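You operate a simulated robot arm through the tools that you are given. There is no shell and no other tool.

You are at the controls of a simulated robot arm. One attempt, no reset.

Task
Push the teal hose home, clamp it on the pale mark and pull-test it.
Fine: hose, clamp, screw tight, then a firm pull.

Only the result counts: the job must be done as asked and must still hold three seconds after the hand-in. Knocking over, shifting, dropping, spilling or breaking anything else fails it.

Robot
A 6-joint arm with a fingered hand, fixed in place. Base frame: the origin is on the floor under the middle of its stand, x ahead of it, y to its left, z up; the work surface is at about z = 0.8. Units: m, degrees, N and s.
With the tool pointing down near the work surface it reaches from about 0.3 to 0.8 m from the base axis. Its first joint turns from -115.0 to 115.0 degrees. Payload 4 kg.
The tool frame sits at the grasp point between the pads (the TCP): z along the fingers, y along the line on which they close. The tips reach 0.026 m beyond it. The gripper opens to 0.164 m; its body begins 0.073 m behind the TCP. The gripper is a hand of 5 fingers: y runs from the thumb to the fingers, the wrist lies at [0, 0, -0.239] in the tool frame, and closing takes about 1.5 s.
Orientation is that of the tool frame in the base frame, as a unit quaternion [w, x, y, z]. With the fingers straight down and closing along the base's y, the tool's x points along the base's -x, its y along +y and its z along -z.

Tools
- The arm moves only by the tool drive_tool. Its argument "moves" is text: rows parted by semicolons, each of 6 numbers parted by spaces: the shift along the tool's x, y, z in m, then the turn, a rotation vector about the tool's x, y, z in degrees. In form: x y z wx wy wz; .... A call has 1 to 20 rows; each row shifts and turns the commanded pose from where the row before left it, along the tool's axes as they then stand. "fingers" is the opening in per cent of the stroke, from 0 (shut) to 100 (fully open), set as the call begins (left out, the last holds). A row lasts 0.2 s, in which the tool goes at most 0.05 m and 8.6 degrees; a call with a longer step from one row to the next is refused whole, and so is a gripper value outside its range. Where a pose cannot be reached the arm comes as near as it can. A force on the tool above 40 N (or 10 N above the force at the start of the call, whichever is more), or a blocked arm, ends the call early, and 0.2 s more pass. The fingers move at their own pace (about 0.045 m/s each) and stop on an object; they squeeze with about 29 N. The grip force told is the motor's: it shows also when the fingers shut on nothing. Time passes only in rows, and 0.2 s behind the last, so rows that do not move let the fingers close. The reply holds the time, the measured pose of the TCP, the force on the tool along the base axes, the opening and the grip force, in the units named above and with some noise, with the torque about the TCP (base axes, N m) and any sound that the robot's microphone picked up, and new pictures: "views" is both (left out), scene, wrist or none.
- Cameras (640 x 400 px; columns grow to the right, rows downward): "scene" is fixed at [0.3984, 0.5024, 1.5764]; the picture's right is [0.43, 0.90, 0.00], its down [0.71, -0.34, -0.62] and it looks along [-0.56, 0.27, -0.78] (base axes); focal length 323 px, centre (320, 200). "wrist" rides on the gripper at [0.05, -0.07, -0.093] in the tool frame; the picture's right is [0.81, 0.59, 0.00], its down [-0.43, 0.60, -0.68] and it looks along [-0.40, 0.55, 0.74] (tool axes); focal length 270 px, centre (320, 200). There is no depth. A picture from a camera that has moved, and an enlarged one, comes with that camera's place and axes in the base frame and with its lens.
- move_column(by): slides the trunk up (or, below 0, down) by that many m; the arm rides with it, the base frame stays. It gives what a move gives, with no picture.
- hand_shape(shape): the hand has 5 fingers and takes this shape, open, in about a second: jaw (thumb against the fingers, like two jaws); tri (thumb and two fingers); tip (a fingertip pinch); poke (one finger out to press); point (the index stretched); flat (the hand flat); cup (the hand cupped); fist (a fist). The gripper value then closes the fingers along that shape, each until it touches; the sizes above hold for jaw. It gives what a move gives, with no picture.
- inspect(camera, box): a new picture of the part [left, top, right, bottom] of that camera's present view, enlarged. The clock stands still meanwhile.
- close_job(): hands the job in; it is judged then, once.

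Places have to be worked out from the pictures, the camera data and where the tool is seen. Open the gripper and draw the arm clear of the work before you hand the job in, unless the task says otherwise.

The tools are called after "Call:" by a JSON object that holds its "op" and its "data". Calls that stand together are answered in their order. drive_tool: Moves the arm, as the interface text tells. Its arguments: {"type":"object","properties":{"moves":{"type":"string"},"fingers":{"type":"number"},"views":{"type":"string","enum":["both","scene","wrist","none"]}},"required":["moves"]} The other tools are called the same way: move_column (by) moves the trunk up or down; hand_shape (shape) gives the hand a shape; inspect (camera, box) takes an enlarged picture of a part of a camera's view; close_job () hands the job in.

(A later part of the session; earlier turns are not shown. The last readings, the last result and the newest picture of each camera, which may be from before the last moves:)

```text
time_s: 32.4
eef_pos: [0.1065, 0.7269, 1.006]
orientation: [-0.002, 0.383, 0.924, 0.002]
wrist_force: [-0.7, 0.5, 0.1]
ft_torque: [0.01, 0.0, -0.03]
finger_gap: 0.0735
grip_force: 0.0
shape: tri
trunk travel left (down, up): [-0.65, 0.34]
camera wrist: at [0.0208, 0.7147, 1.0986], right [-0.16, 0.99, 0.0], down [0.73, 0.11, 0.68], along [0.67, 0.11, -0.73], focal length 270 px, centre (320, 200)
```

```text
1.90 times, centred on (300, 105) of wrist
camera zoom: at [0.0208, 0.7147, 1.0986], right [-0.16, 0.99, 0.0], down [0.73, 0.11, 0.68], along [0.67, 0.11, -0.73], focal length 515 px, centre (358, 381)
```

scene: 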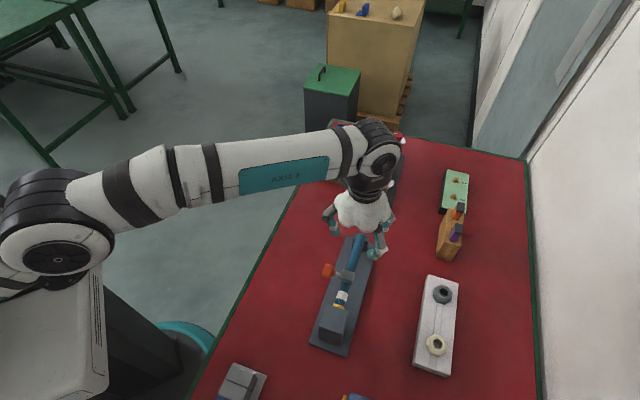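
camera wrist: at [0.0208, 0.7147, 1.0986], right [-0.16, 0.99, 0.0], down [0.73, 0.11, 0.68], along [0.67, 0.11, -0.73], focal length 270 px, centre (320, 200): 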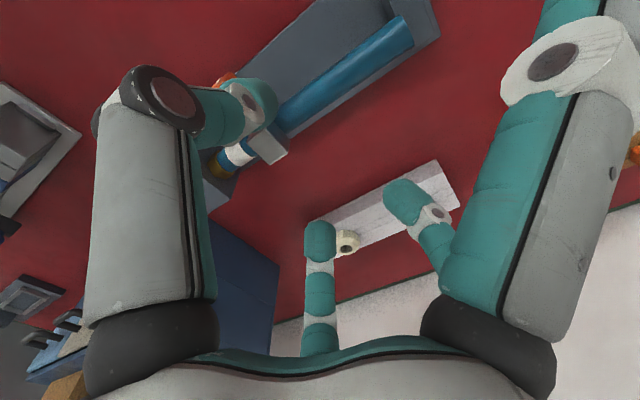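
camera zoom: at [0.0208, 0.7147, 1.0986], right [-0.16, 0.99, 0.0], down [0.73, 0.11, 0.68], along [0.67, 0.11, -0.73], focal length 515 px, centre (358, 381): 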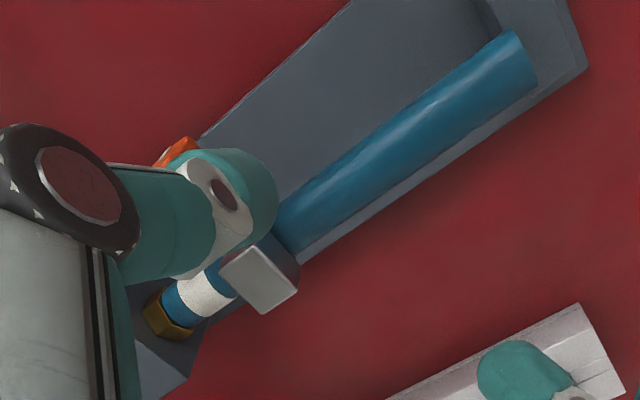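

The hose stays home and the clamp box is about 35 mm short of the mark's centre (mark centre along ≈0.353, box ≈0.388). There's no room to pinch beside the spigot block, so I want to push the clamp from its free-end side with one finger. I'll check the "poke" shape.

Call:
{"op": "hand_shape", "data": {"shape": "poke"}}

Call:
{"op": "drive_tool", "data": {"moves": "0 0 -0.03 0 0 0; 0 0 0 0 0 0; 0 0 0 0 0 0; 0 0 0 0 0 0; 0 0 0 0 0 0; 0 0 0 0 0 0", "fingers": 0}}

Call:
{"op": "inspect", "data": {"camera": "scene", "box": [300, 150, 430, 270]}}

```text
time_s: 33.2
eef_pos: [0.1057, 0.7277, 1.0044]
orientation: [-0.001, 0.382, 0.924, 0.003]
wrist_force: [-0.5, -0.1, -0.2]
ft_torque: [-0.04, 0.01, 0.03]
finger_gap: 0.0
grip_force: 0.0
shape: poke
trunk travel left (down, up): [-0.65, 0.34]
```

```text
time_s: 34.6
eef_pos: [0.104, 0.7175, 1.0289]
orientation: [-0.001, 0.383, 0.924, 0.002]
wrist_force: [-0.8, 0.3, -0.1]
ft_torque: [0.02, 0.01, 0.0]
finger_gap: 0.0
grip_force: 27.8
shape: jaw
out of reach, approached as far as the arm can: row 1
trunk travel left (down, up): [-0.65, 0.34]
camera wrist: at [0.0195, 0.7025, 1.1232], right [-0.16, 0.99, 0.01], down [0.73, 0.11, 0.68], along [0.67, 0.11, -0.73], focal length 270 px, centre (320, 200)
```

scene: 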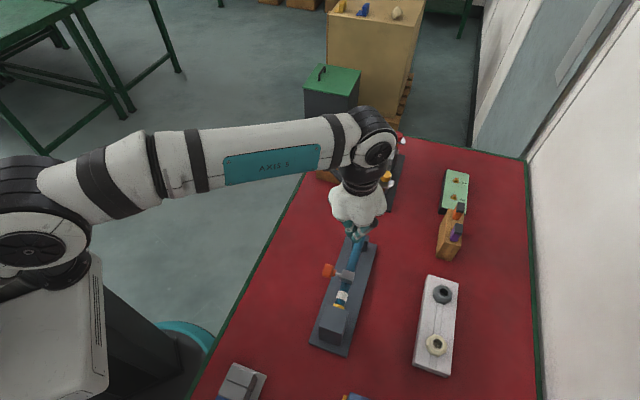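
wrist: 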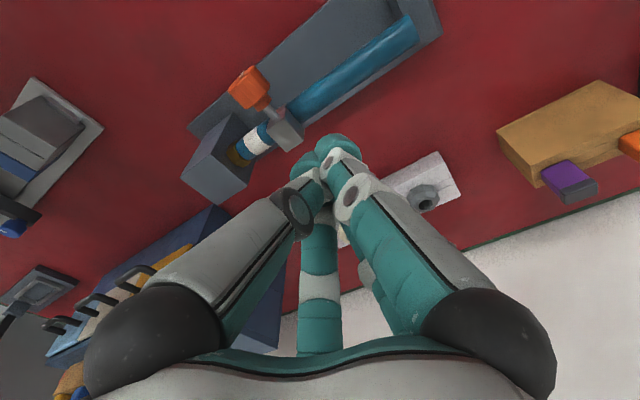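

```text
3.33 times, centred on (365, 210) of scene
camera zoom: at [0.3984, 0.5024, 1.5764], right [0.43, 0.9, 0.0], down [0.71, -0.34, -0.62], along [-0.56, 0.27, -0.78], focal length 1076 px, centre (170, 167)
```

zoom: 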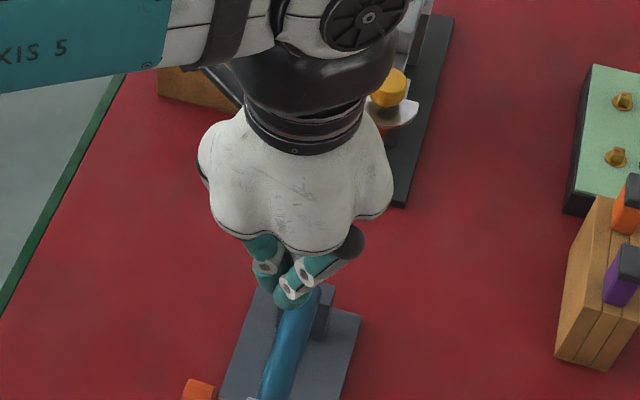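

Passing a fingers value reverted the hand to a closed jaw. I'll set "poke" again without a fingers value and look at it.

Call:
{"op": "hand_shape", "data": {"shape": "poke"}}

Call:
{"op": "inspect", "data": {"camera": "scene", "box": [300, 150, 430, 270]}}

Call:
{"op": "inspect", "data": {"camera": "wrist", "box": [0, 0, 640, 400]}}

```text
time_s: 35.5
eef_pos: [0.1046, 0.7173, 1.0299]
orientation: [-0.001, 0.383, 0.924, 0.002]
wrist_force: [-0.2, -0.2, 0.5]
ft_torque: [-0.06, 0.01, -0.03]
finger_gap: 0.0001
grip_force: 0.1
shape: poke
trunk travel left (down, up): [-0.65, 0.34]
```

```text
3.33 times, centred on (365, 210) of scene
camera zoom: at [0.3984, 0.5024, 1.5764], right [0.43, 0.9, 0.0], down [0.71, -0.34, -0.62], along [-0.56, 0.27, -0.78], focal length 1076 px, centre (170, 167)
```

zoom: 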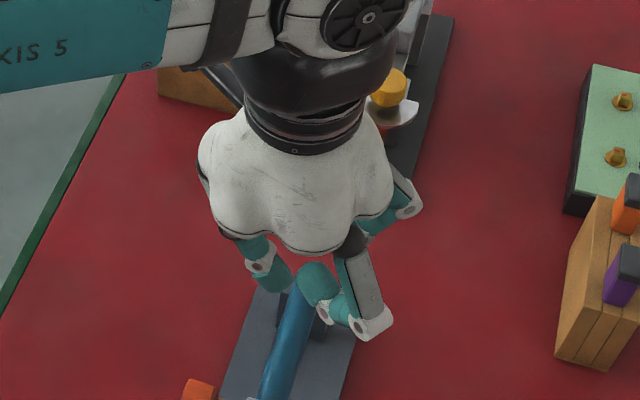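

```text
1.00 times, centred on (320, 200) of wrist (not enlarged: the box is as wide or as high as the picture)
camera zoom: at [0.0195, 0.7025, 1.1232], right [-0.16, 0.99, 0.01], down [0.73, 0.11, 0.68], along [0.67, 0.11, -0.73], focal length 270 px, centre (320, 200)
```

zoom: 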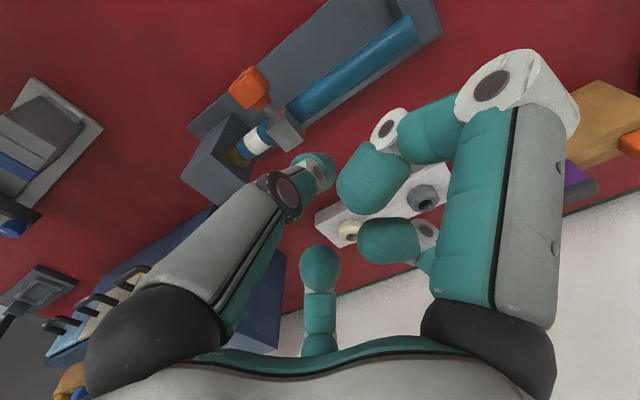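

In "poke" the thumb's tip is at the tool axis (about [0, 0, 0.026]) with the other fingers curled up out of the way. At this yaw its side can push the clamp box squarely toward the spigot. I'll lower it over the hose about 30 mm behind the box, without sending a fingers value.

Call:
{"op": "drive_tool", "data": {"moves": "0 0.009 0.02 0 0 0; 0 0 0.03 0 0 0; 0 0 0.03 0 0 0; 0 0 0.01 0 0 0; 0 0 0 0 0 0"}}

Call:
{"op": "inspect", "data": {"camera": "scene", "box": [310, 230, 390, 330]}}

Call:
{"op": "inspect", "data": {"camera": "wrist", "box": [170, 60, 430, 270]}}

```text
time_s: 36.8
eef_pos: [0.1115, 0.7218, 0.9386]
orientation: [0.0, 0.383, 0.924, 0.0]
wrist_force: [-0.8, 0.2, 0.4]
ft_torque: [0.01, -0.03, 0.0]
finger_gap: 0.0
grip_force: 0.1
shape: poke
trunk travel left (down, up): [-0.65, 0.34]
camera wrist: at [0.027, 0.7081, 1.032], right [-0.16, 0.99, 0.0], down [0.73, 0.12, 0.68], along [0.67, 0.11, -0.74], focal length 270 px, centre (320, 200)
```

scene: 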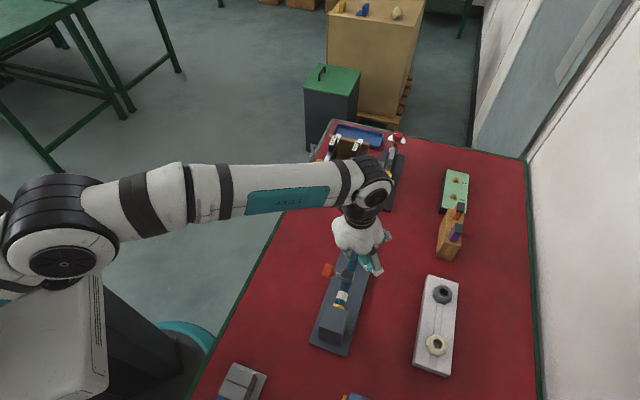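
wrist: 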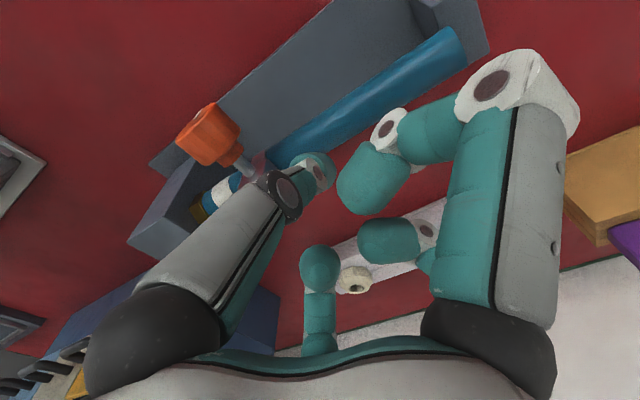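

```text
4.00 times, centred on (350, 280) of scene
camera zoom: at [0.3984, 0.5024, 1.5764], right [0.43, 0.9, 0.0], down [0.71, -0.34, -0.62], along [-0.56, 0.27, -0.78], focal length 1292 px, centre (200, -120)
```

zoom: 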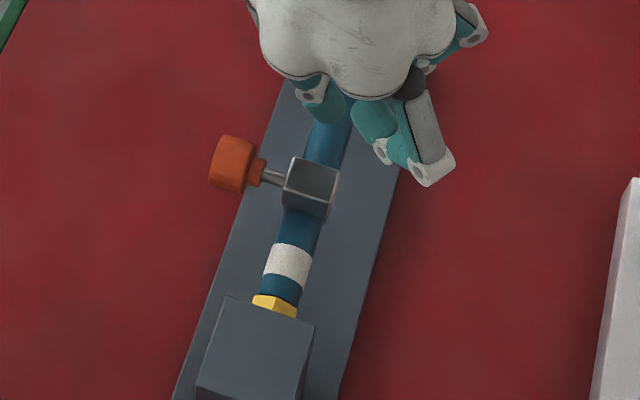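

```text
1.90 times, centred on (300, 165) of wrist
camera zoom: at [0.027, 0.7081, 1.032], right [-0.16, 0.99, 0.0], down [0.73, 0.12, 0.68], along [0.67, 0.11, -0.74], focal length 515 px, centre (358, 267)
```

zoom: 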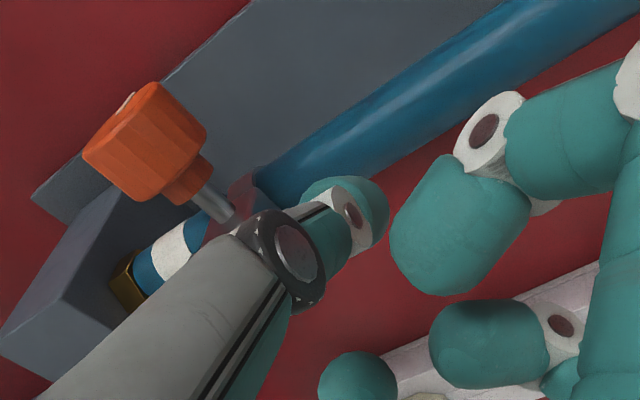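

The thumb tip is over the hose about 30 mm behind the clamp box. I'll go down slowly about 20 mm so the tip sits just above the hose top.

Call:
{"op": "drive_tool", "data": {"moves": "0 0.001 0.008 0 0 0; 0 0 0.006 0 0 0; 0 0 0.004 0 0 0; 0 0 0 0 0 0", "views": "none"}}

Call:
{"op": "inspect", "data": {"camera": "scene", "box": [310, 230, 390, 330]}}

Call:
{"op": "inspect", "data": {"camera": "wrist", "box": [170, 60, 430, 270]}}

```text
time_s: 37.8
eef_pos: [0.11, 0.7237, 0.9205]
orientation: [-0.001, 0.383, 0.924, 0.0]
wrist_force: [-0.2, 0.2, -0.6]
ft_torque: [-0.05, 0.02, 0.02]
finger_gap: 0.0001
grip_force: 0.0
shape: poke
trunk travel left (down, up): [-0.65, 0.34]
```

```text
4.00 times, centred on (350, 280) of scene
camera zoom: at [0.3984, 0.5024, 1.5764], right [0.43, 0.9, 0.0], down [0.71, -0.34, -0.62], along [-0.56, 0.27, -0.78], focal length 1292 px, centre (200, -120)
```

zoom: 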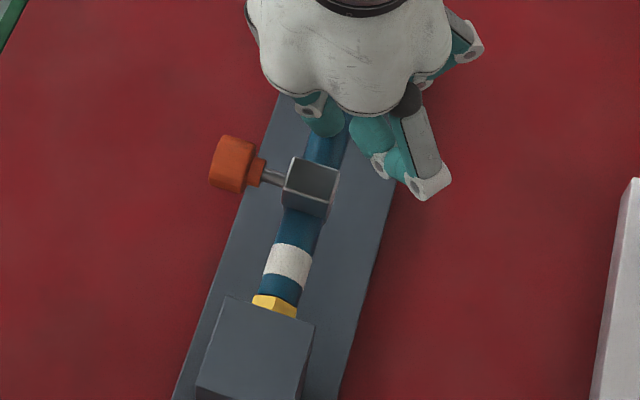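

```text
1.90 times, centred on (300, 165) of wrist
camera zoom: at [0.0266, 0.7092, 1.0137], right [-0.16, 0.99, 0.0], down [0.73, 0.12, 0.68], along [0.67, 0.11, -0.74], focal length 515 px, centre (358, 267)
```

zoom: 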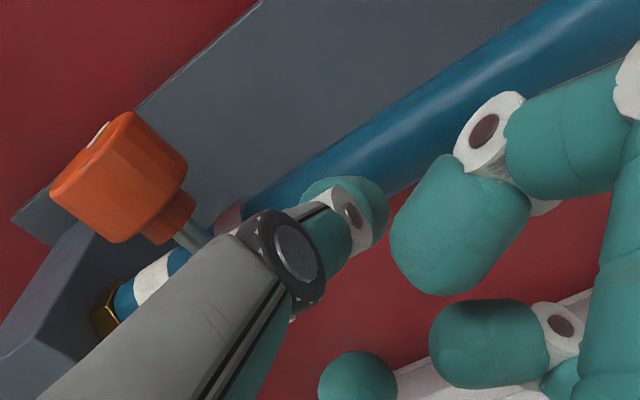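

No contact yet and the geometry looks right. I'll lower 3 mm more and start sliding toward the spigot, checking where the box is touched.

Call:
{"op": "drive_tool", "data": {"moves": "0 0 0.003 0 0 0; -0.006 0 0 0 0 0; -0.006 0 0 0 0 0; -0.006 0 0 0 0 0; -0.006 0 0 0 0 0; 0 0 0 0 0 0", "views": "none"}}

Call:
{"op": "inspect", "data": {"camera": "scene", "box": [310, 230, 390, 330]}}

```text
time_s: 39.1
eef_pos: [0.1295, 0.7061, 0.9179]
orientation: [0.0, 0.383, 0.924, 0.0]
wrist_force: [0.8, 0.1, -0.3]
ft_torque: [0.0, 0.02, -0.01]
finger_gap: 0.0
grip_force: 0.0
shape: poke
trunk travel left (down, up): [-0.65, 0.34]
```

```text
4.00 times, centred on (350, 280) of scene
camera zoom: at [0.3984, 0.5024, 1.5764], right [0.43, 0.9, 0.0], down [0.71, -0.34, -0.62], along [-0.56, 0.27, -0.78], focal length 1292 px, centre (200, -120)
```

zoom: 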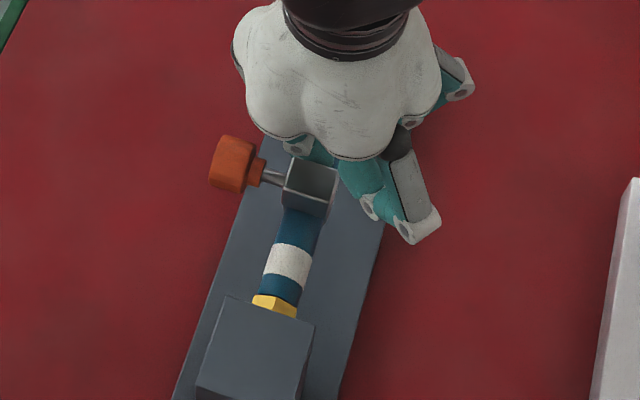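

The thumb is now right behind the box with no force yet. I'll keep pushing in 5 mm steps and check.

Call:
{"op": "drive_tool", "data": {"moves": "-0.004 0 0 0 0 0; -0.004 0 0 0 0 0; -0.004 0 0 0 0 0; 0 0 0 0 0 0", "views": "none"}}

Call:
{"op": "inspect", "data": {"camera": "scene", "box": [310, 230, 390, 330]}}

```text
time_s: 40.1
eef_pos: [0.136, 0.698, 0.9188]
orientation: [-0.001, 0.382, 0.924, 0.0]
wrist_force: [-1.2, 0.9, -1.0]
ft_torque: [0.0, 0.0, 0.0]
finger_gap: 0.0
grip_force: 0.0
shape: poke
trunk travel left (down, up): [-0.65, 0.34]
```

```text
4.00 times, centred on (350, 280) of scene
camera zoom: at [0.3984, 0.5024, 1.5764], right [0.43, 0.9, 0.0], down [0.71, -0.34, -0.62], along [-0.56, 0.27, -0.78], focal length 1292 px, centre (200, -120)
```

zoom: 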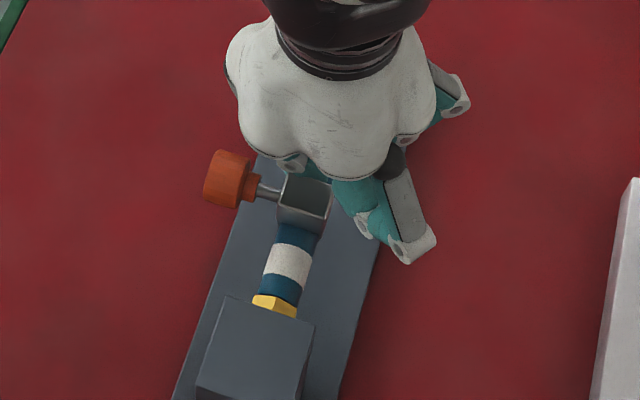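

The clamp is sliding with the thumb at about 1.5 N; its front face is at along ≈0.372 and should end near 0.341. I'll push about 18 mm more, then check.

Call:
{"op": "drive_tool", "data": {"moves": "-0.004 0 0 0 0 0; -0.004 0 0 0 0 0; -0.004 0 0 0 0 0; -0.004 0 0 0 0 0; -0.002 0 0 0 0 0; 0 0 0 0 0 0", "views": "none"}}

Call:
{"op": "inspect", "data": {"camera": "scene", "box": [310, 250, 370, 320]}}

```text
time_s: 41.5
eef_pos: [0.1497, 0.6845, 0.9186]
orientation: [0.0, 0.382, 0.924, 0.0]
wrist_force: [-1.5, 0.2, 1.3]
ft_torque: [0.01, 0.05, 0.0]
finger_gap: 0.0
grip_force: 0.0
shape: poke
trunk travel left (down, up): [-0.65, 0.34]
```

```text
5.71 times, centred on (340, 285) of scene
camera zoom: at [0.3984, 0.5024, 1.5764], right [0.43, 0.9, 0.0], down [0.71, -0.34, -0.62], along [-0.56, 0.27, -0.78], focal length 1845 px, centre (206, -286)
```

zoom: 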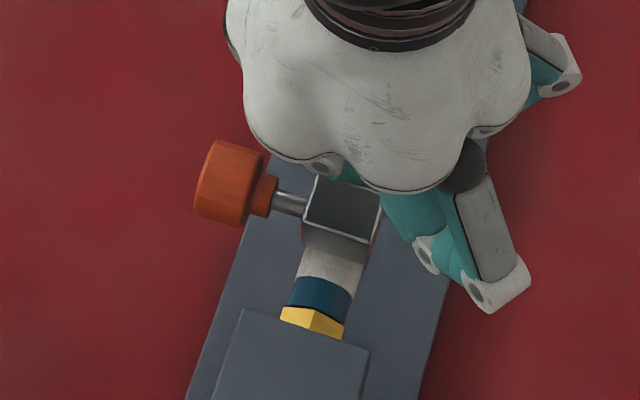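

About 9–10 mm of the pale mark is still visible ahead of the clamp, so I need roughly 11–12 mm more to centre it. I'll push 9 mm and re-check.

Call:
{"op": "drive_tool", "data": {"moves": "-0.003 0 0 0 0 0; -0.003 0 0 0 0 0; -0.003 0 0 0 0 0; 0 0 0 0 0 0", "views": "none"}}

Call:
{"op": "inspect", "data": {"camera": "scene", "box": [310, 250, 370, 320]}}

```text
time_s: 42.5
eef_pos: [0.1561, 0.6782, 0.9172]
orientation: [-0.001, 0.383, 0.924, 0.0]
wrist_force: [-1.5, 0.9, 0.2]
ft_torque: [0.04, 0.01, -0.01]
finger_gap: 0.0
grip_force: 0.0
shape: poke
trunk travel left (down, up): [-0.65, 0.34]
```

```text
5.71 times, centred on (340, 285) of scene
camera zoom: at [0.3984, 0.5024, 1.5764], right [0.43, 0.9, 0.0], down [0.71, -0.34, -0.62], along [-0.56, 0.27, -0.78], focal length 1845 px, centre (206, -286)
```

zoom: 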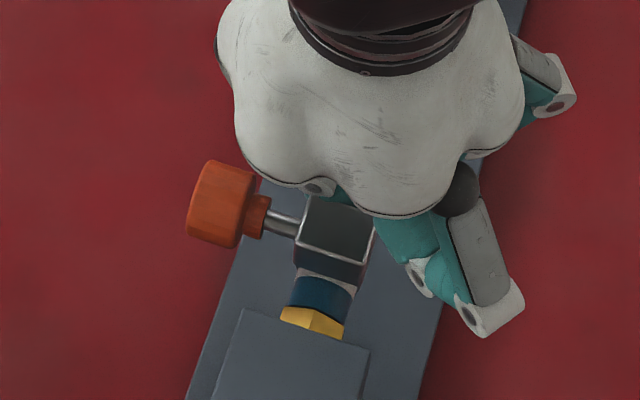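

The mark is almost covered. I'll zoom in tighter to judge the remaining sliver.

Call:
{"op": "inspect", "data": {"camera": "scene", "box": [325, 275, 353, 310]}}

Call:
{"op": "inspect", "data": {"camera": "wrist", "box": [100, 60, 360, 270]}}

```text
11.43 times, centred on (339, 292) of scene
camera zoom: at [0.3984, 0.5024, 1.5764], right [0.43, 0.9, 0.0], down [0.71, -0.34, -0.62], along [-0.56, 0.27, -0.78], focal length 3690 px, centre (103, -857)
```

zoom: 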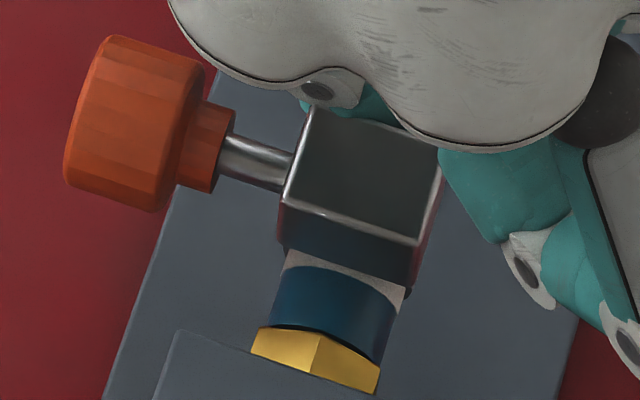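

```text
1.90 times, centred on (230, 165) of wrist
camera zoom: at [0.0711, 0.6652, 1.0111], right [-0.16, 0.99, 0.0], down [0.73, 0.12, 0.68], along [0.67, 0.11, -0.74], focal length 515 px, centre (491, 267)
```

zoom: 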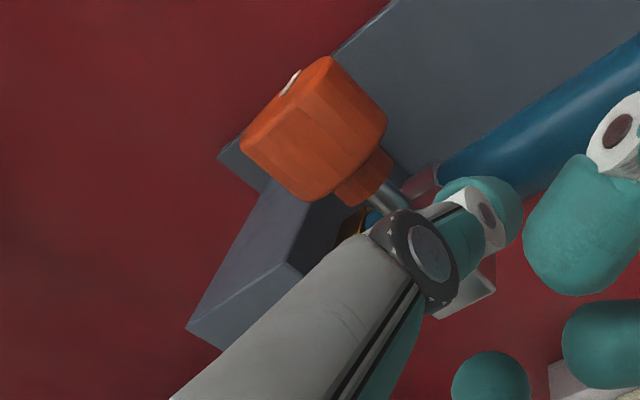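

A 1–2 mm sliver of mark remains; the clamp is about 23 mm long against a 19 mm mark, so about 2.5 mm more centres it. I'll nudge that, then look again.

Call:
{"op": "drive_tool", "data": {"moves": "-0.0025 0 0 0 0 0; 0 0 0 0 0 0", "views": "none"}}

Call:
{"op": "inspect", "data": {"camera": "scene", "box": [325, 275, 353, 310]}}

```text
time_s: 43.1
eef_pos: [0.1576, 0.6766, 0.9172]
orientation: [0.0, 0.383, 0.924, 0.0]
wrist_force: [-1.3, -0.2, 0.7]
ft_torque: [0.04, -0.01, 0.0]
finger_gap: 0.0001
grip_force: 0.1
shape: poke
trunk travel left (down, up): [-0.65, 0.34]
```

```text
11.43 times, centred on (339, 292) of scene
camera zoom: at [0.3984, 0.5024, 1.5764], right [0.43, 0.9, 0.0], down [0.71, -0.34, -0.62], along [-0.56, 0.27, -0.78], focal length 3690 px, centre (103, -857)
```

zoom: 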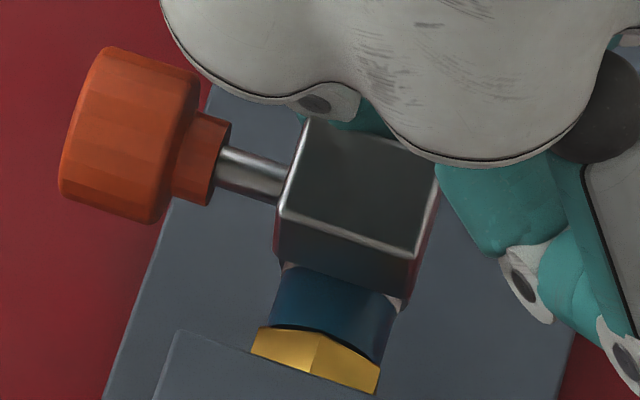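

The clamp's front face is now at along ≈0.343, which puts its centre (≈0.3545) on the mark's centre (≈0.354). I'll back off along the hose, lift, and check both sides of the clamp.

Call:
{"op": "drive_tool", "data": {"moves": "0.008 0 0 0 0 0; 0.012 0 0 0 0 0; 0 0 -0.03 0 0 0; 0 0 -0.04 0 0 0; 0.03 0 -0.02 0 0 0; 0 0 0 0 0 0"}}

Call:
{"op": "inspect", "data": {"camera": "scene", "box": [315, 250, 365, 310]}}

Call:
{"op": "inspect", "data": {"camera": "wrist", "box": [170, 60, 350, 200]}}

```text
time_s: 44.5
eef_pos: [0.1228, 0.7112, 1.009]
orientation: [0.0, 0.382, 0.924, 0.0]
wrist_force: [-0.5, 0.0, -0.1]
ft_torque: [-0.01, -0.02, -0.02]
finger_gap: 0.0002
grip_force: 0.1
shape: poke
trunk travel left (down, up): [-0.65, 0.34]
camera wrist: at [0.0377, 0.6982, 1.1027], right [-0.16, 0.99, 0.0], down [0.73, 0.12, 0.68], along [0.67, 0.11, -0.74], focal length 270 px, centre (320, 200)
```

scene: 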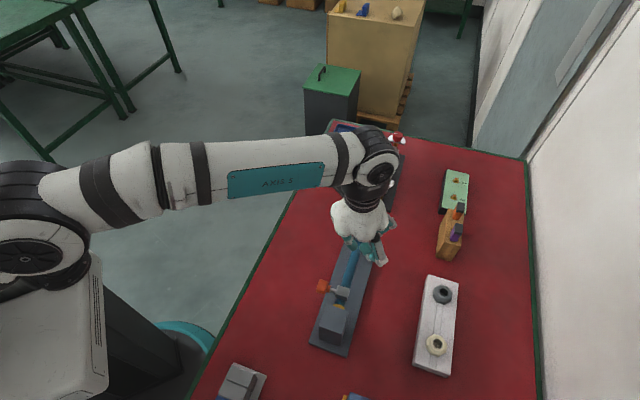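
wrist: 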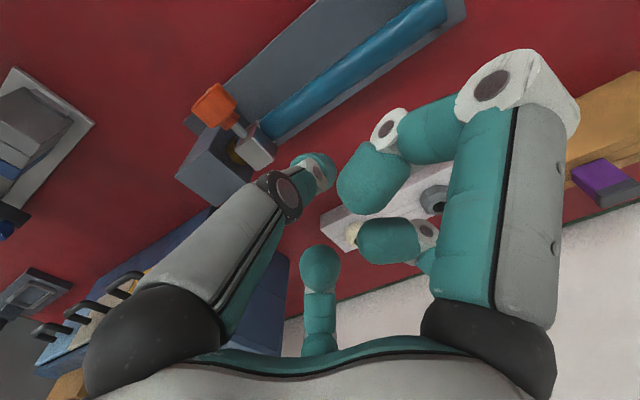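

```text
6.67 times, centred on (340, 280) of scene
camera zoom: at [0.3984, 0.5024, 1.5764], right [0.43, 0.9, 0.0], down [0.71, -0.34, -0.62], along [-0.56, 0.27, -0.78], focal length 2152 px, centre (187, -333)
```

zoom: 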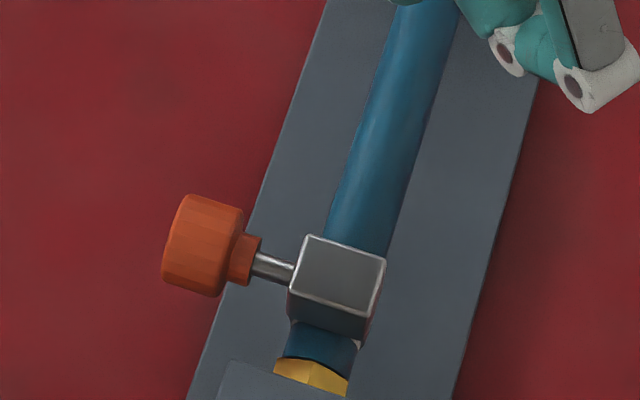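

```text
2.86 times, centred on (260, 130) of wrist
camera zoom: at [0.0377, 0.6982, 1.1027], right [-0.16, 0.99, 0.0], down [0.73, 0.12, 0.68], along [0.67, 0.11, -0.74], focal length 772 px, centre (491, 400)
```

zoom: 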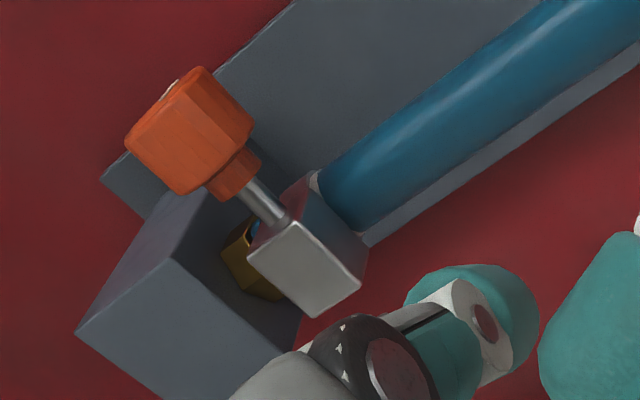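

Tiny equal slivers of mark show on both sides of the clamp, so it is centred. The screw axis is at along≈0.352 and z≈0.902, with the knob centred near (0.135, 0.634). I'll set the tri hand, part-close it, back away toward the robot and rotate the tool to horizontal along the screw axis.

Call:
{"op": "hand_shape", "data": {"shape": "tri"}}

Call:
{"op": "drive_tool", "data": {"moves": "-0.014 -0.035 -0.01 0 0 0; -0.014 -0.035 -0.01 0 0 0; -0.014 -0.035 -0.01 0 0 0; -0.014 -0.035 -0.01 0 0 0; 0 0 0 -8.2 0 0; 0 0 0 -8.2 0 0; 0 0 0 -8.2 0 0; 0 0 0 -8.2 0 0; 0 0 0 -8.2 0 0; 0 0 0 0 0 0", "fingers": 45}}

```text
time_s: 45.5
eef_pos: [0.1228, 0.7118, 1.0094]
orientation: [0.0, 0.382, 0.924, 0.0]
wrist_force: [-0.3, 0.0, 0.1]
ft_torque: [0.02, 0.01, -0.01]
finger_gap: 0.164
grip_force: 0.1
shape: tri
trunk travel left (down, up): [-0.65, 0.34]
```

```text
time_s: 47.6
eef_pos: [0.0623, 0.5755, 1.0481]
orientation: [0.134, 0.358, 0.866, 0.323]
wrist_force: [0.0, 0.7, -0.4]
ft_torque: [0.03, -0.02, 0.0]
finger_gap: 0.0739
grip_force: 0.1
shape: tri
trunk travel left (down, up): [-0.65, 0.34]
camera wrist: at [-0.0532, 0.529, 1.0728], right [-0.26, 0.89, 0.39], down [0.31, -0.3, 0.9], along [0.92, 0.35, -0.2], focal length 270 px, centre (320, 200)
```

scene: 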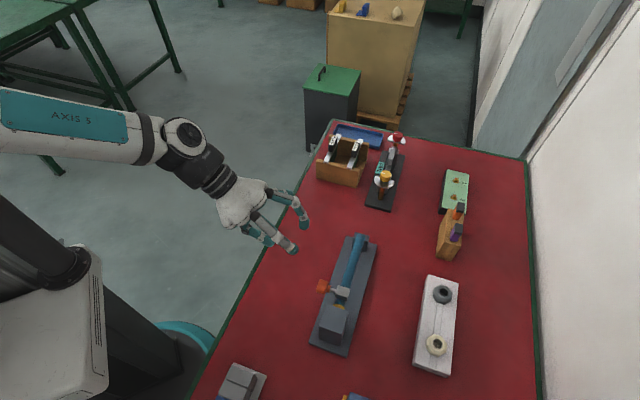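
wrist: 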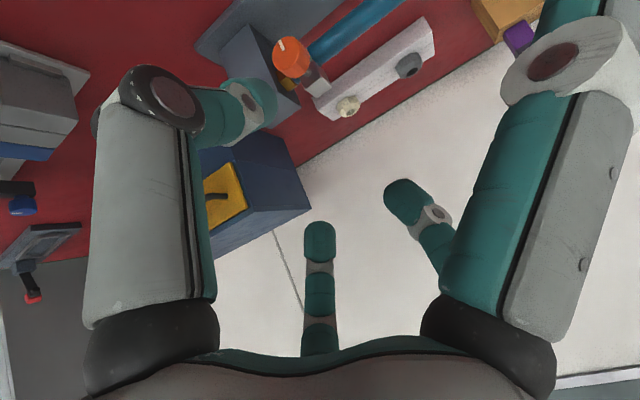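

The tool is 41° toward horizontal and everything is clear. I'll continue the rotation by the remaining 49°.

Call:
{"op": "drive_tool", "data": {"moves": "0 0 0 -8.2 0 0; 0 0 0 -8.2 0 0; 0 0 0 -8.2 0 0; 0 0 0 -8.2 0 0; 0 0 0 -8.2 0 0; 0 0 0 -8 0 0; 0 0 0 0 0 0", "fingers": 45}}

```text
time_s: 48.8
eef_pos: [0.1462, 0.5697, 1.0688]
orientation: [0.269, 0.359, 0.689, 0.568]
wrist_force: [-0.8, -0.2, 0.6]
ft_torque: [-0.02, 0.02, 0.01]
finger_gap: 0.0739
grip_force: 0.2
shape: tri
trunk travel left (down, up): [-0.65, 0.34]
stopped in row 5: the arm was blocked; the commanded pose is now the measured one
camera wrist: at [0.03, 0.5487, 1.0219], right [-0.37, 0.7, 0.6], down [-0.16, -0.69, 0.71], along [0.91, 0.17, 0.37], focal length 270 px, centre (320, 200)
```

scene: 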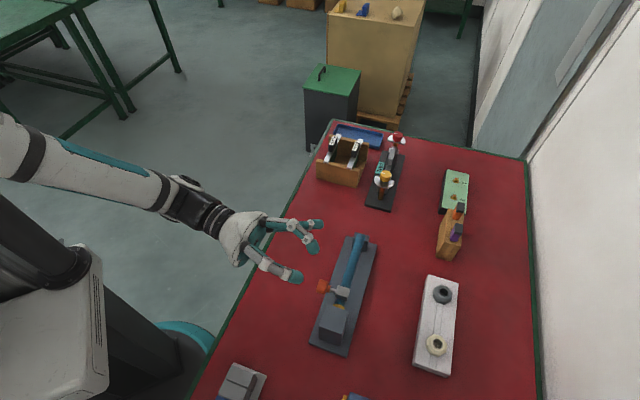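
wrist: 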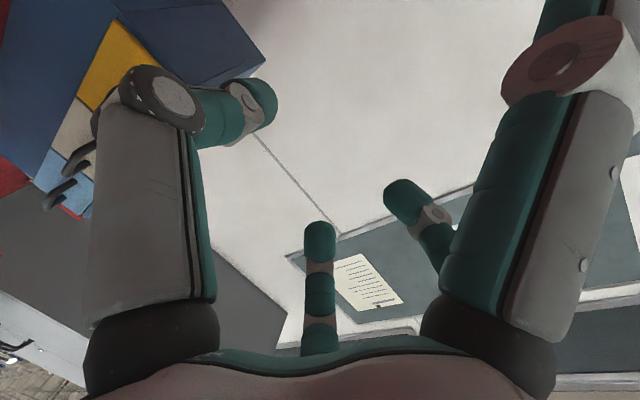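

The arm stalled partway: the tool axis is now about (0.78, 0.59, −0.21), roughly 12° below horizontal and 8° off in yaw. I'll try finishing the rotation gently in small steps, since it may just be lagging near a wrist singularity.

Call:
{"op": "drive_tool", "data": {"moves": "0 0 0 0 0 0; 0 0 0 -3 2 -0.4; 0 0 0 -3 2 -0.4; 0 0 0 -3 2 -0.4; 0 0 0 -3 2 -0.4; 0 0 0 0 0 0", "fingers": 45}}

```text
time_s: 50.2
eef_pos: [0.1461, 0.5699, 1.0687]
orientation: [0.265, 0.278, 0.649, 0.657]
wrist_force: [0.7, -0.5, -0.3]
ft_torque: [-0.04, 0.0, 0.04]
finger_gap: 0.0737
grip_force: 0.0
shape: tri
trunk travel left (down, up): [-0.65, 0.34]
camera wrist: at [0.0435, 0.5411, 0.9999], right [-0.56, 0.56, 0.61], down [-0.17, -0.8, 0.58], along [0.81, 0.23, 0.54], focal length 270 px, centre (320, 200)
```

scene: 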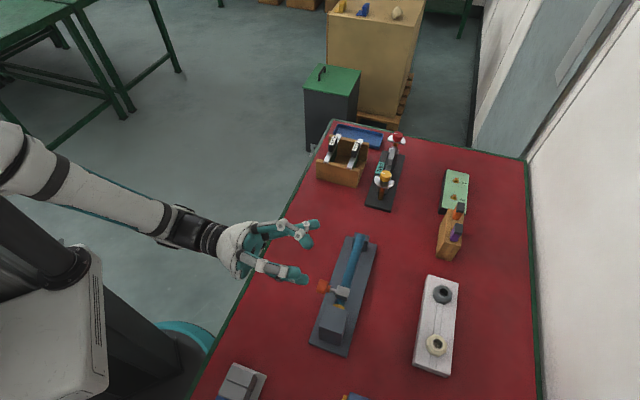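
wrist: 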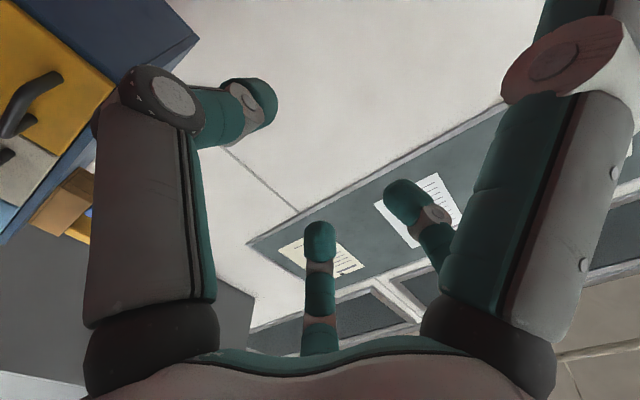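

The tool is now horizontal along (0.71, 0.71, 0) with tool x toward the free end and y up. I'll back off, roll +25° so the wrist camera clears the table, then lower toward the screw height.

Call:
{"op": "drive_tool", "data": {"moves": "0.026 0 -0.033 0 0 0; 0.026 0 -0.033 0 0 0; 0 0 0 0 0 8.3; 0 0 0 0 0 8.3; 0 0 0 0 0 8.4; -0.0127 -0.0272 0 0 0 0; -0.0127 -0.0272 0 0 0 0; -0.0127 -0.0272 0 0 0 0; 0 0 0 0 0 0", "fingers": 45}}

```text
time_s: 50.9
eef_pos: [0.1581, 0.5522, 1.0789]
orientation: [0.301, 0.344, 0.614, 0.643]
wrist_force: [0.2, 0.0, 0.2]
ft_torque: [0.01, -0.02, 0.01]
finger_gap: 0.0739
grip_force: 0.1
shape: tri
out of reach, approached as far as the arm can: row 2
trunk travel left (down, up): [-0.65, 0.34]
stopped in row 3: the arm was blocked; the commanded pose is now the measured one
camera wrist: at [0.0496, 0.5438, 1.011], right [-0.45, 0.62, 0.65], down [-0.28, -0.78, 0.56], along [0.85, 0.07, 0.52], focal length 270 px, centre (320, 200)
```

scene: 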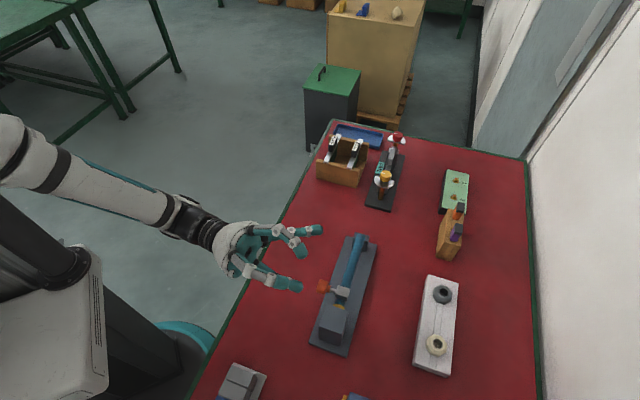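
wrist: 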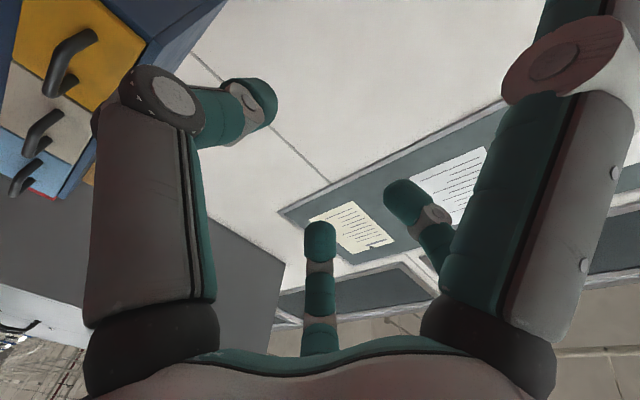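

Backing off took the wrist too close to the shoulder at this trunk height, so that pose was out of reach. I'll raise the trunk 0.15 m to give the arm room, then correct the 9.5° yaw error.

Call:
{"op": "move_column", "data": {"by": 0.15}}

Call:
{"op": "drive_tool", "data": {"moves": "0 0 0 0 0 0; 0 0 0 0.2 3.2 0; 0 0 0 0.2 3.2 0; 0 0 0 0.2 3.1 0; 0 0 0 0 0 0", "fingers": 45, "views": "scene"}}

```text
time_s: 52.6
eef_pos: [0.1577, 0.5528, 1.2273]
orientation: [0.301, 0.344, 0.614, 0.643]
wrist_force: [-0.9, 0.1, -0.5]
ft_torque: [0.01, 0.01, 0.0]
finger_gap: 0.0739
grip_force: 0.1
shape: tri
trunk travel left (down, up): [-0.8, 0.19]
```

```text
time_s: 53.8
eef_pos: [0.1553, 0.5529, 1.2273]
orientation: [0.247, 0.29, 0.641, 0.666]
wrist_force: [-0.9, -0.6, 0.7]
ft_torque: [0.01, -0.04, 0.0]
finger_gap: 0.0734
grip_force: 0.0
shape: tri
trunk travel left (down, up): [-0.8, 0.19]
```

scene: 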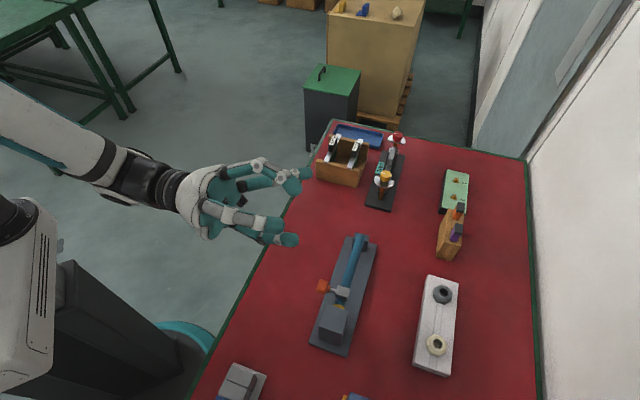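

Yaw is corrected: the tool axis is (0.70, 0.71, 0.01). Now I'll lower, back off slightly and move along to line up with the screw, then check.

Call:
{"op": "drive_tool", "data": {"moves": "0.0149 -0.0399 -0.015 0 0 0; 0.0149 -0.0399 -0.015 0 0 0; 0.0149 -0.0399 -0.015 0 0 0; 0.0149 -0.0399 -0.015 0 0 0; 0 0 0 0 0 0; 0 0 0 0 0 7; 0 0 0 0 0 7; 0 0 0 0 0 7; 0 0 0 0 0 0", "fingers": 45}}

```text
time_s: 56.0
eef_pos: [0.0809, 0.6788, 1.1667]
orientation: [0.154, 0.422, 0.566, 0.691]
wrist_force: [-0.7, -0.4, 0.1]
ft_torque: [0.01, -0.01, 0.05]
finger_gap: 0.0739
grip_force: 0.2
shape: tri
out of reach, approached as far as the arm can: row 2, 3, 4, 6, 7, 8
trunk travel left (down, up): [-0.8, 0.19]
stopped in row 9: the arm was blocked; the commanded pose is now the measured one
camera wrist: at [-0.039, 0.6736, 1.1243], right [-0.33, 0.38, 0.87], down [-0.1, -0.93, 0.36], along [0.94, 0.03, 0.34], focal length 270 px, centre (320, 200)
```

scene: 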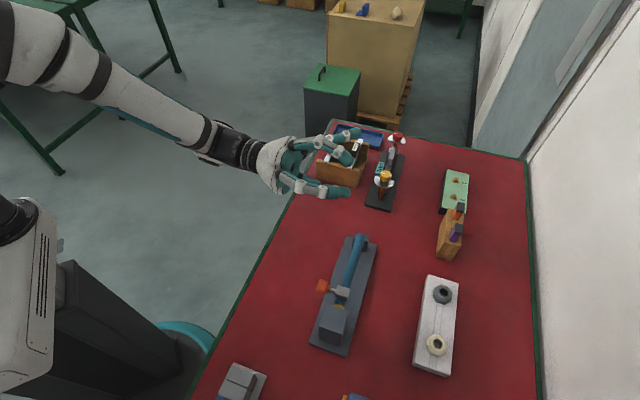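
wrist: 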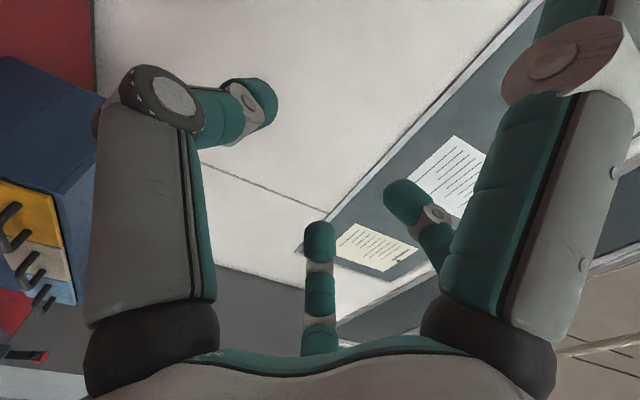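

Those poses were beyond reach, probably first-joint or wrist limits when the wrist gets too close in. I'll test, at this safe height, the exact roll and position I need just outside the knob (lateral ≈0.49). If it holds I'll use the trunk to descend.

Call:
{"op": "drive_tool", "data": {"moves": "-0.0215 -0.0027 -0.0105 0.44 0.98 0; -0.0215 -0.0027 -0.0105 0.44 0.98 0; -0.0215 -0.0027 -0.0105 0.44 0.98 0; -0.0215 -0.0027 -0.0105 0.44 0.98 0; 0 0 0 0 0 0", "fingers": 45, "views": "scene"}}

```text
time_s: 57.4
eef_pos: [0.1095, 0.6604, 1.1651]
orientation: [0.17, 0.416, 0.58, 0.68]
wrist_force: [-0.7, -0.7, -0.3]
ft_torque: [-0.02, -0.04, -0.03]
finger_gap: 0.074
grip_force: 0.0
shape: tri
out of reach, approached as far as the arm can: row 1, 2, 3, 4
trunk travel left (down, up): [-0.8, 0.19]
stopped in row 5: the arm was blocked; the commanded pose is now the measured one
```

scene: 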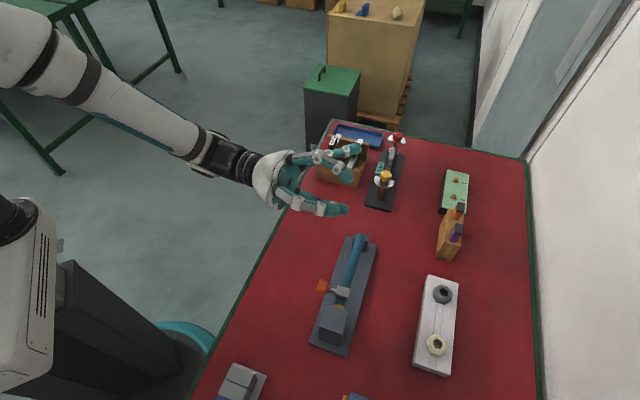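

The arm can't line up with the screw axis here because a joint limit puts the elbow far out to the side. I'll switch plan: bring the hand back to pointing down, grip the knob from above between thumb and one finger, and turn it by tilting the hand about the screw axis in strokes. First I'll rotate the tool back toward vertical.

Call:
{"op": "drive_tool", "data": {"moves": "0 0 0 0 0 0; 0 0 0 7.4 -2.9 0; 0 0 0 7.4 -2.9 0; 0 0 0 7.4 -2.9 0; 0 0 0 7.4 -2.9 0; 0 0 0 7.4 -2.9 0; 0 0 0 7.4 -2.9 0; 0 0 0 0 0 0", "fingers": 45, "views": "scene"}}

```text
time_s: 59.2
eef_pos: [0.108, 0.6612, 1.1661]
orientation: [0.082, 0.544, 0.761, 0.343]
wrist_force: [0.6, 0.6, 0.5]
ft_torque: [0.0, -0.03, -0.03]
finger_gap: 0.0738
grip_force: 0.1
shape: tri
trunk travel left (down, up): [-0.8, 0.19]
```

scene: 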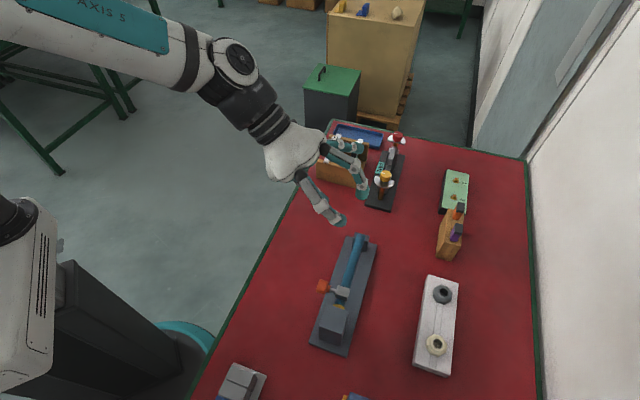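

Rotating back is working (the tool now points about 49° below horizontal). I'll finish the last 41° to vertical, then start yawing toward the grip orientation.

Call:
{"op": "drive_tool", "data": {"moves": "0 0 0 7.66 -3.11 0; 0 0 0 7.66 -3.11 0; 0 0 0 7.66 -3.11 0; 0 0 0 7.66 -3.11 0; 0 0 0 7.66 -3.11 0; 0 0 0 0 0 0; 0 0 0 0 0 -8.5; 0 0 0 0 0 -8.5; 0 0 0 0 0 -8.5; 0 0 0 0 0 -8.5; 0 0 0 0 0 -8.5; 0 0 0 0 0 -8.5; 0 0 0 0 0 -8.5; 0 0 0 0 0 -8.5; 0 0 0 0 0 0", "fingers": 45, "views": "scene"}}

```text
time_s: 62.4
eef_pos: [0.108, 0.6611, 1.1652]
orientation: [-0.001, 0.027, 1.0, -0.001]
wrist_force: [0.8, -0.5, 0.4]
ft_torque: [0.05, 0.0, -0.02]
finger_gap: 0.0737
grip_force: 0.1
shape: tri
trunk travel left (down, up): [-0.8, 0.19]
```

scene: 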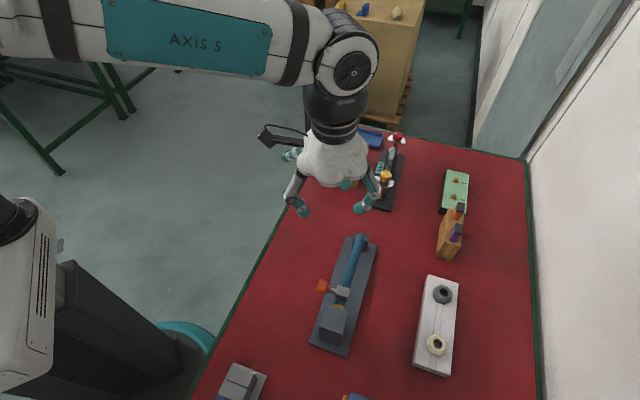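

The hand is vertical again. I'll yaw to −64° so the thumb and one finger oppose each other across the knob, shift over the knob, and lower the trunk 0.15 m to regain low reach.

Call:
{"op": "drive_tool", "data": {"moves": "0 0 0 0 0 -8.43; 0 0 0 0 0 -8.43; 0 0 0 0 0 -8.43; 0 0 0 0 0 -8.43; 0 0 0 0 0 -8.43; 0 0 0 0 0 -8.43; 0 0 0 0 0 -8.43; 0 0 0 0 0 -8.43; 0.0235 -0.0343 0 0 0 0; 0 0 0 0 0 0", "fingers": 45, "views": "none"}}

Call:
{"op": "move_column", "data": {"by": -0.15}}

Call:
{"op": "inspect", "data": {"camera": "scene", "box": [270, 190, 400, 310]}}

Call:
{"op": "inspect", "data": {"camera": "wrist", "box": [0, 0, 640, 400]}}

```text
time_s: 64.6
eef_pos: [0.1289, 0.6263, 1.1667]
orientation: [0.0, -0.532, 0.847, 0.0]
wrist_force: [1.4, 0.2, 0.3]
ft_torque: [-0.03, -0.03, 0.0]
finger_gap: 0.0737
grip_force: 0.0
shape: tri
trunk travel left (down, up): [-0.8, 0.19]
```

```text
time_s: 66.4
eef_pos: [0.1286, 0.6253, 1.0169]
orientation: [0.0, -0.532, 0.847, -0.001]
wrist_force: [-0.2, 0.6, 0.5]
ft_torque: [-0.02, 0.0, -0.01]
finger_gap: 0.0739
grip_force: 0.0
shape: tri
trunk travel left (down, up): [-0.65, 0.34]
```

```text
3.33 times, centred on (335, 250) of scene
camera zoom: at [0.3984, 0.5024, 1.5764], right [0.43, 0.9, 0.0], down [0.71, -0.34, -0.62], along [-0.56, 0.27, -0.78], focal length 1076 px, centre (270, 33)
```

zoom: 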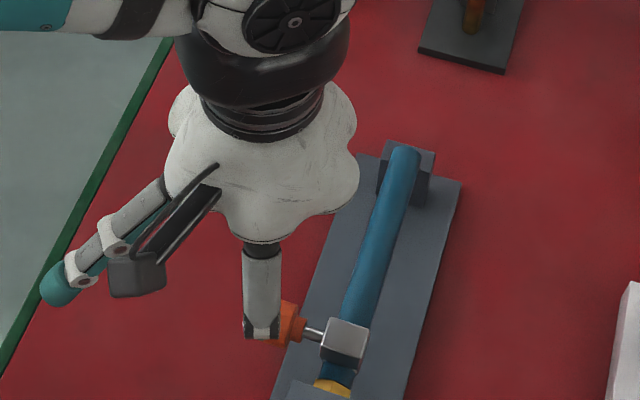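

```text
1.00 times, centred on (320, 200) of wrist (not enlarged: the box is as wide or as high as the picture)
camera zoom: at [0.17, 0.5495, 1.1098], right [-0.88, -0.47, 0.0], down [-0.35, 0.65, 0.68], along [-0.32, 0.6, -0.74], focal length 270 px, centre (320, 200)
```

zoom: 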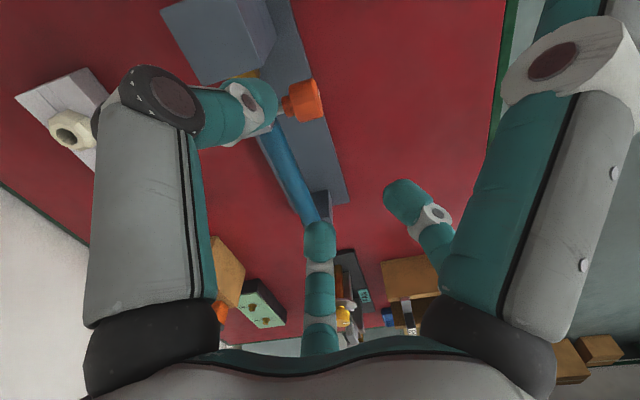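

I'm above the knob (knob centre ≈ along 0.351, lateral 0.5445, z≈0.901). I'll tilt the hand 40° about the screw axis, with the wrist toward the free end, to start the tightening stroke, then come partway down.

Call:
{"op": "drive_tool", "data": {"moves": "0 0 0 7.56 2.64 0; 0 0 0 7.56 2.64 0; 0 0 0 7.56 2.64 0; 0 0 0 7.56 2.64 0; 0 0 0 7.56 2.64 0; 0 0 0 0 0 0; -0.0085 0.0243 0.0247 0 0 0; -0.0061 0.0174 0.0176 0 0 0; 0 0 0 0 0 0", "fingers": 45}}

Call:
{"op": "inspect", "data": {"camera": "scene", "box": [270, 210, 400, 330]}}

```text
time_s: 68.2
eef_pos: [0.1549, 0.5191, 0.8811]
orientation: [0.085, -0.493, 0.799, -0.333]
wrist_force: [-7.0, -12.2, 34.2]
ft_torque: [2.93, -2.54, -0.31]
finger_gap: 0.0738
grip_force: 0.1
shape: tri
out of reach, approached as far as the arm can: row 2, 3, 4, 5
trunk travel left (down, up): [-0.65, 0.34]
stopped in row 9: the force on the tool passed its limit at 63 N (the readings are from after the stop); the commanded pose is now the measured one
camera wrist: at [0.1369, 0.4984, 1.0056], right [-0.83, -0.51, -0.21], down [-0.53, 0.84, 0.07], along [0.14, 0.16, -0.98], focal length 270 px, centre (320, 200)
```

scene: 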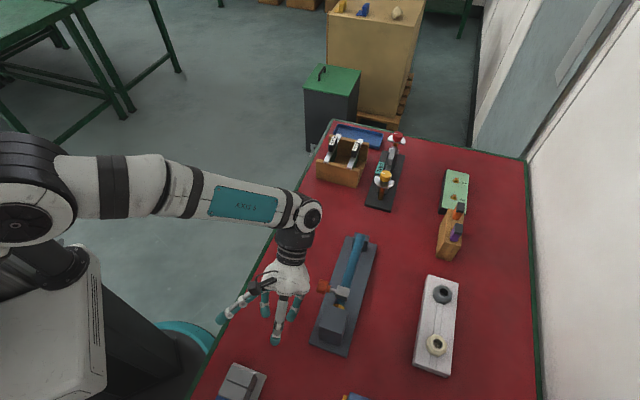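
wrist: 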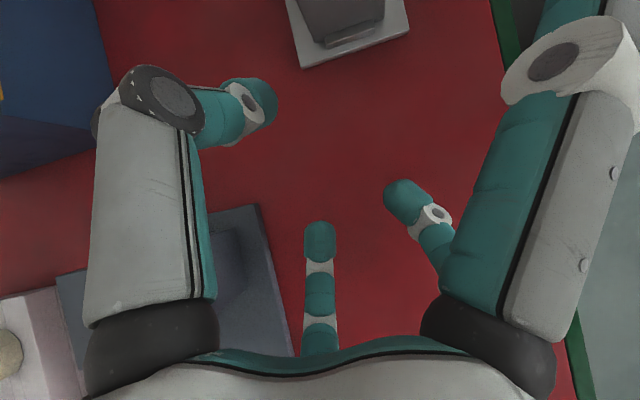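

```text
3.33 times, centred on (335, 270) of scene
camera zoom: at [0.3984, 0.5024, 1.5764], right [0.43, 0.9, 0.0], down [0.71, -0.34, -0.62], along [-0.56, 0.27, -0.78], focal length 1076 px, centre (270, -33)
```

zoom: 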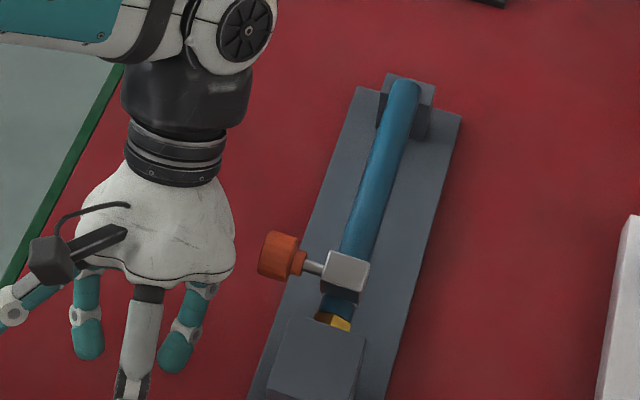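

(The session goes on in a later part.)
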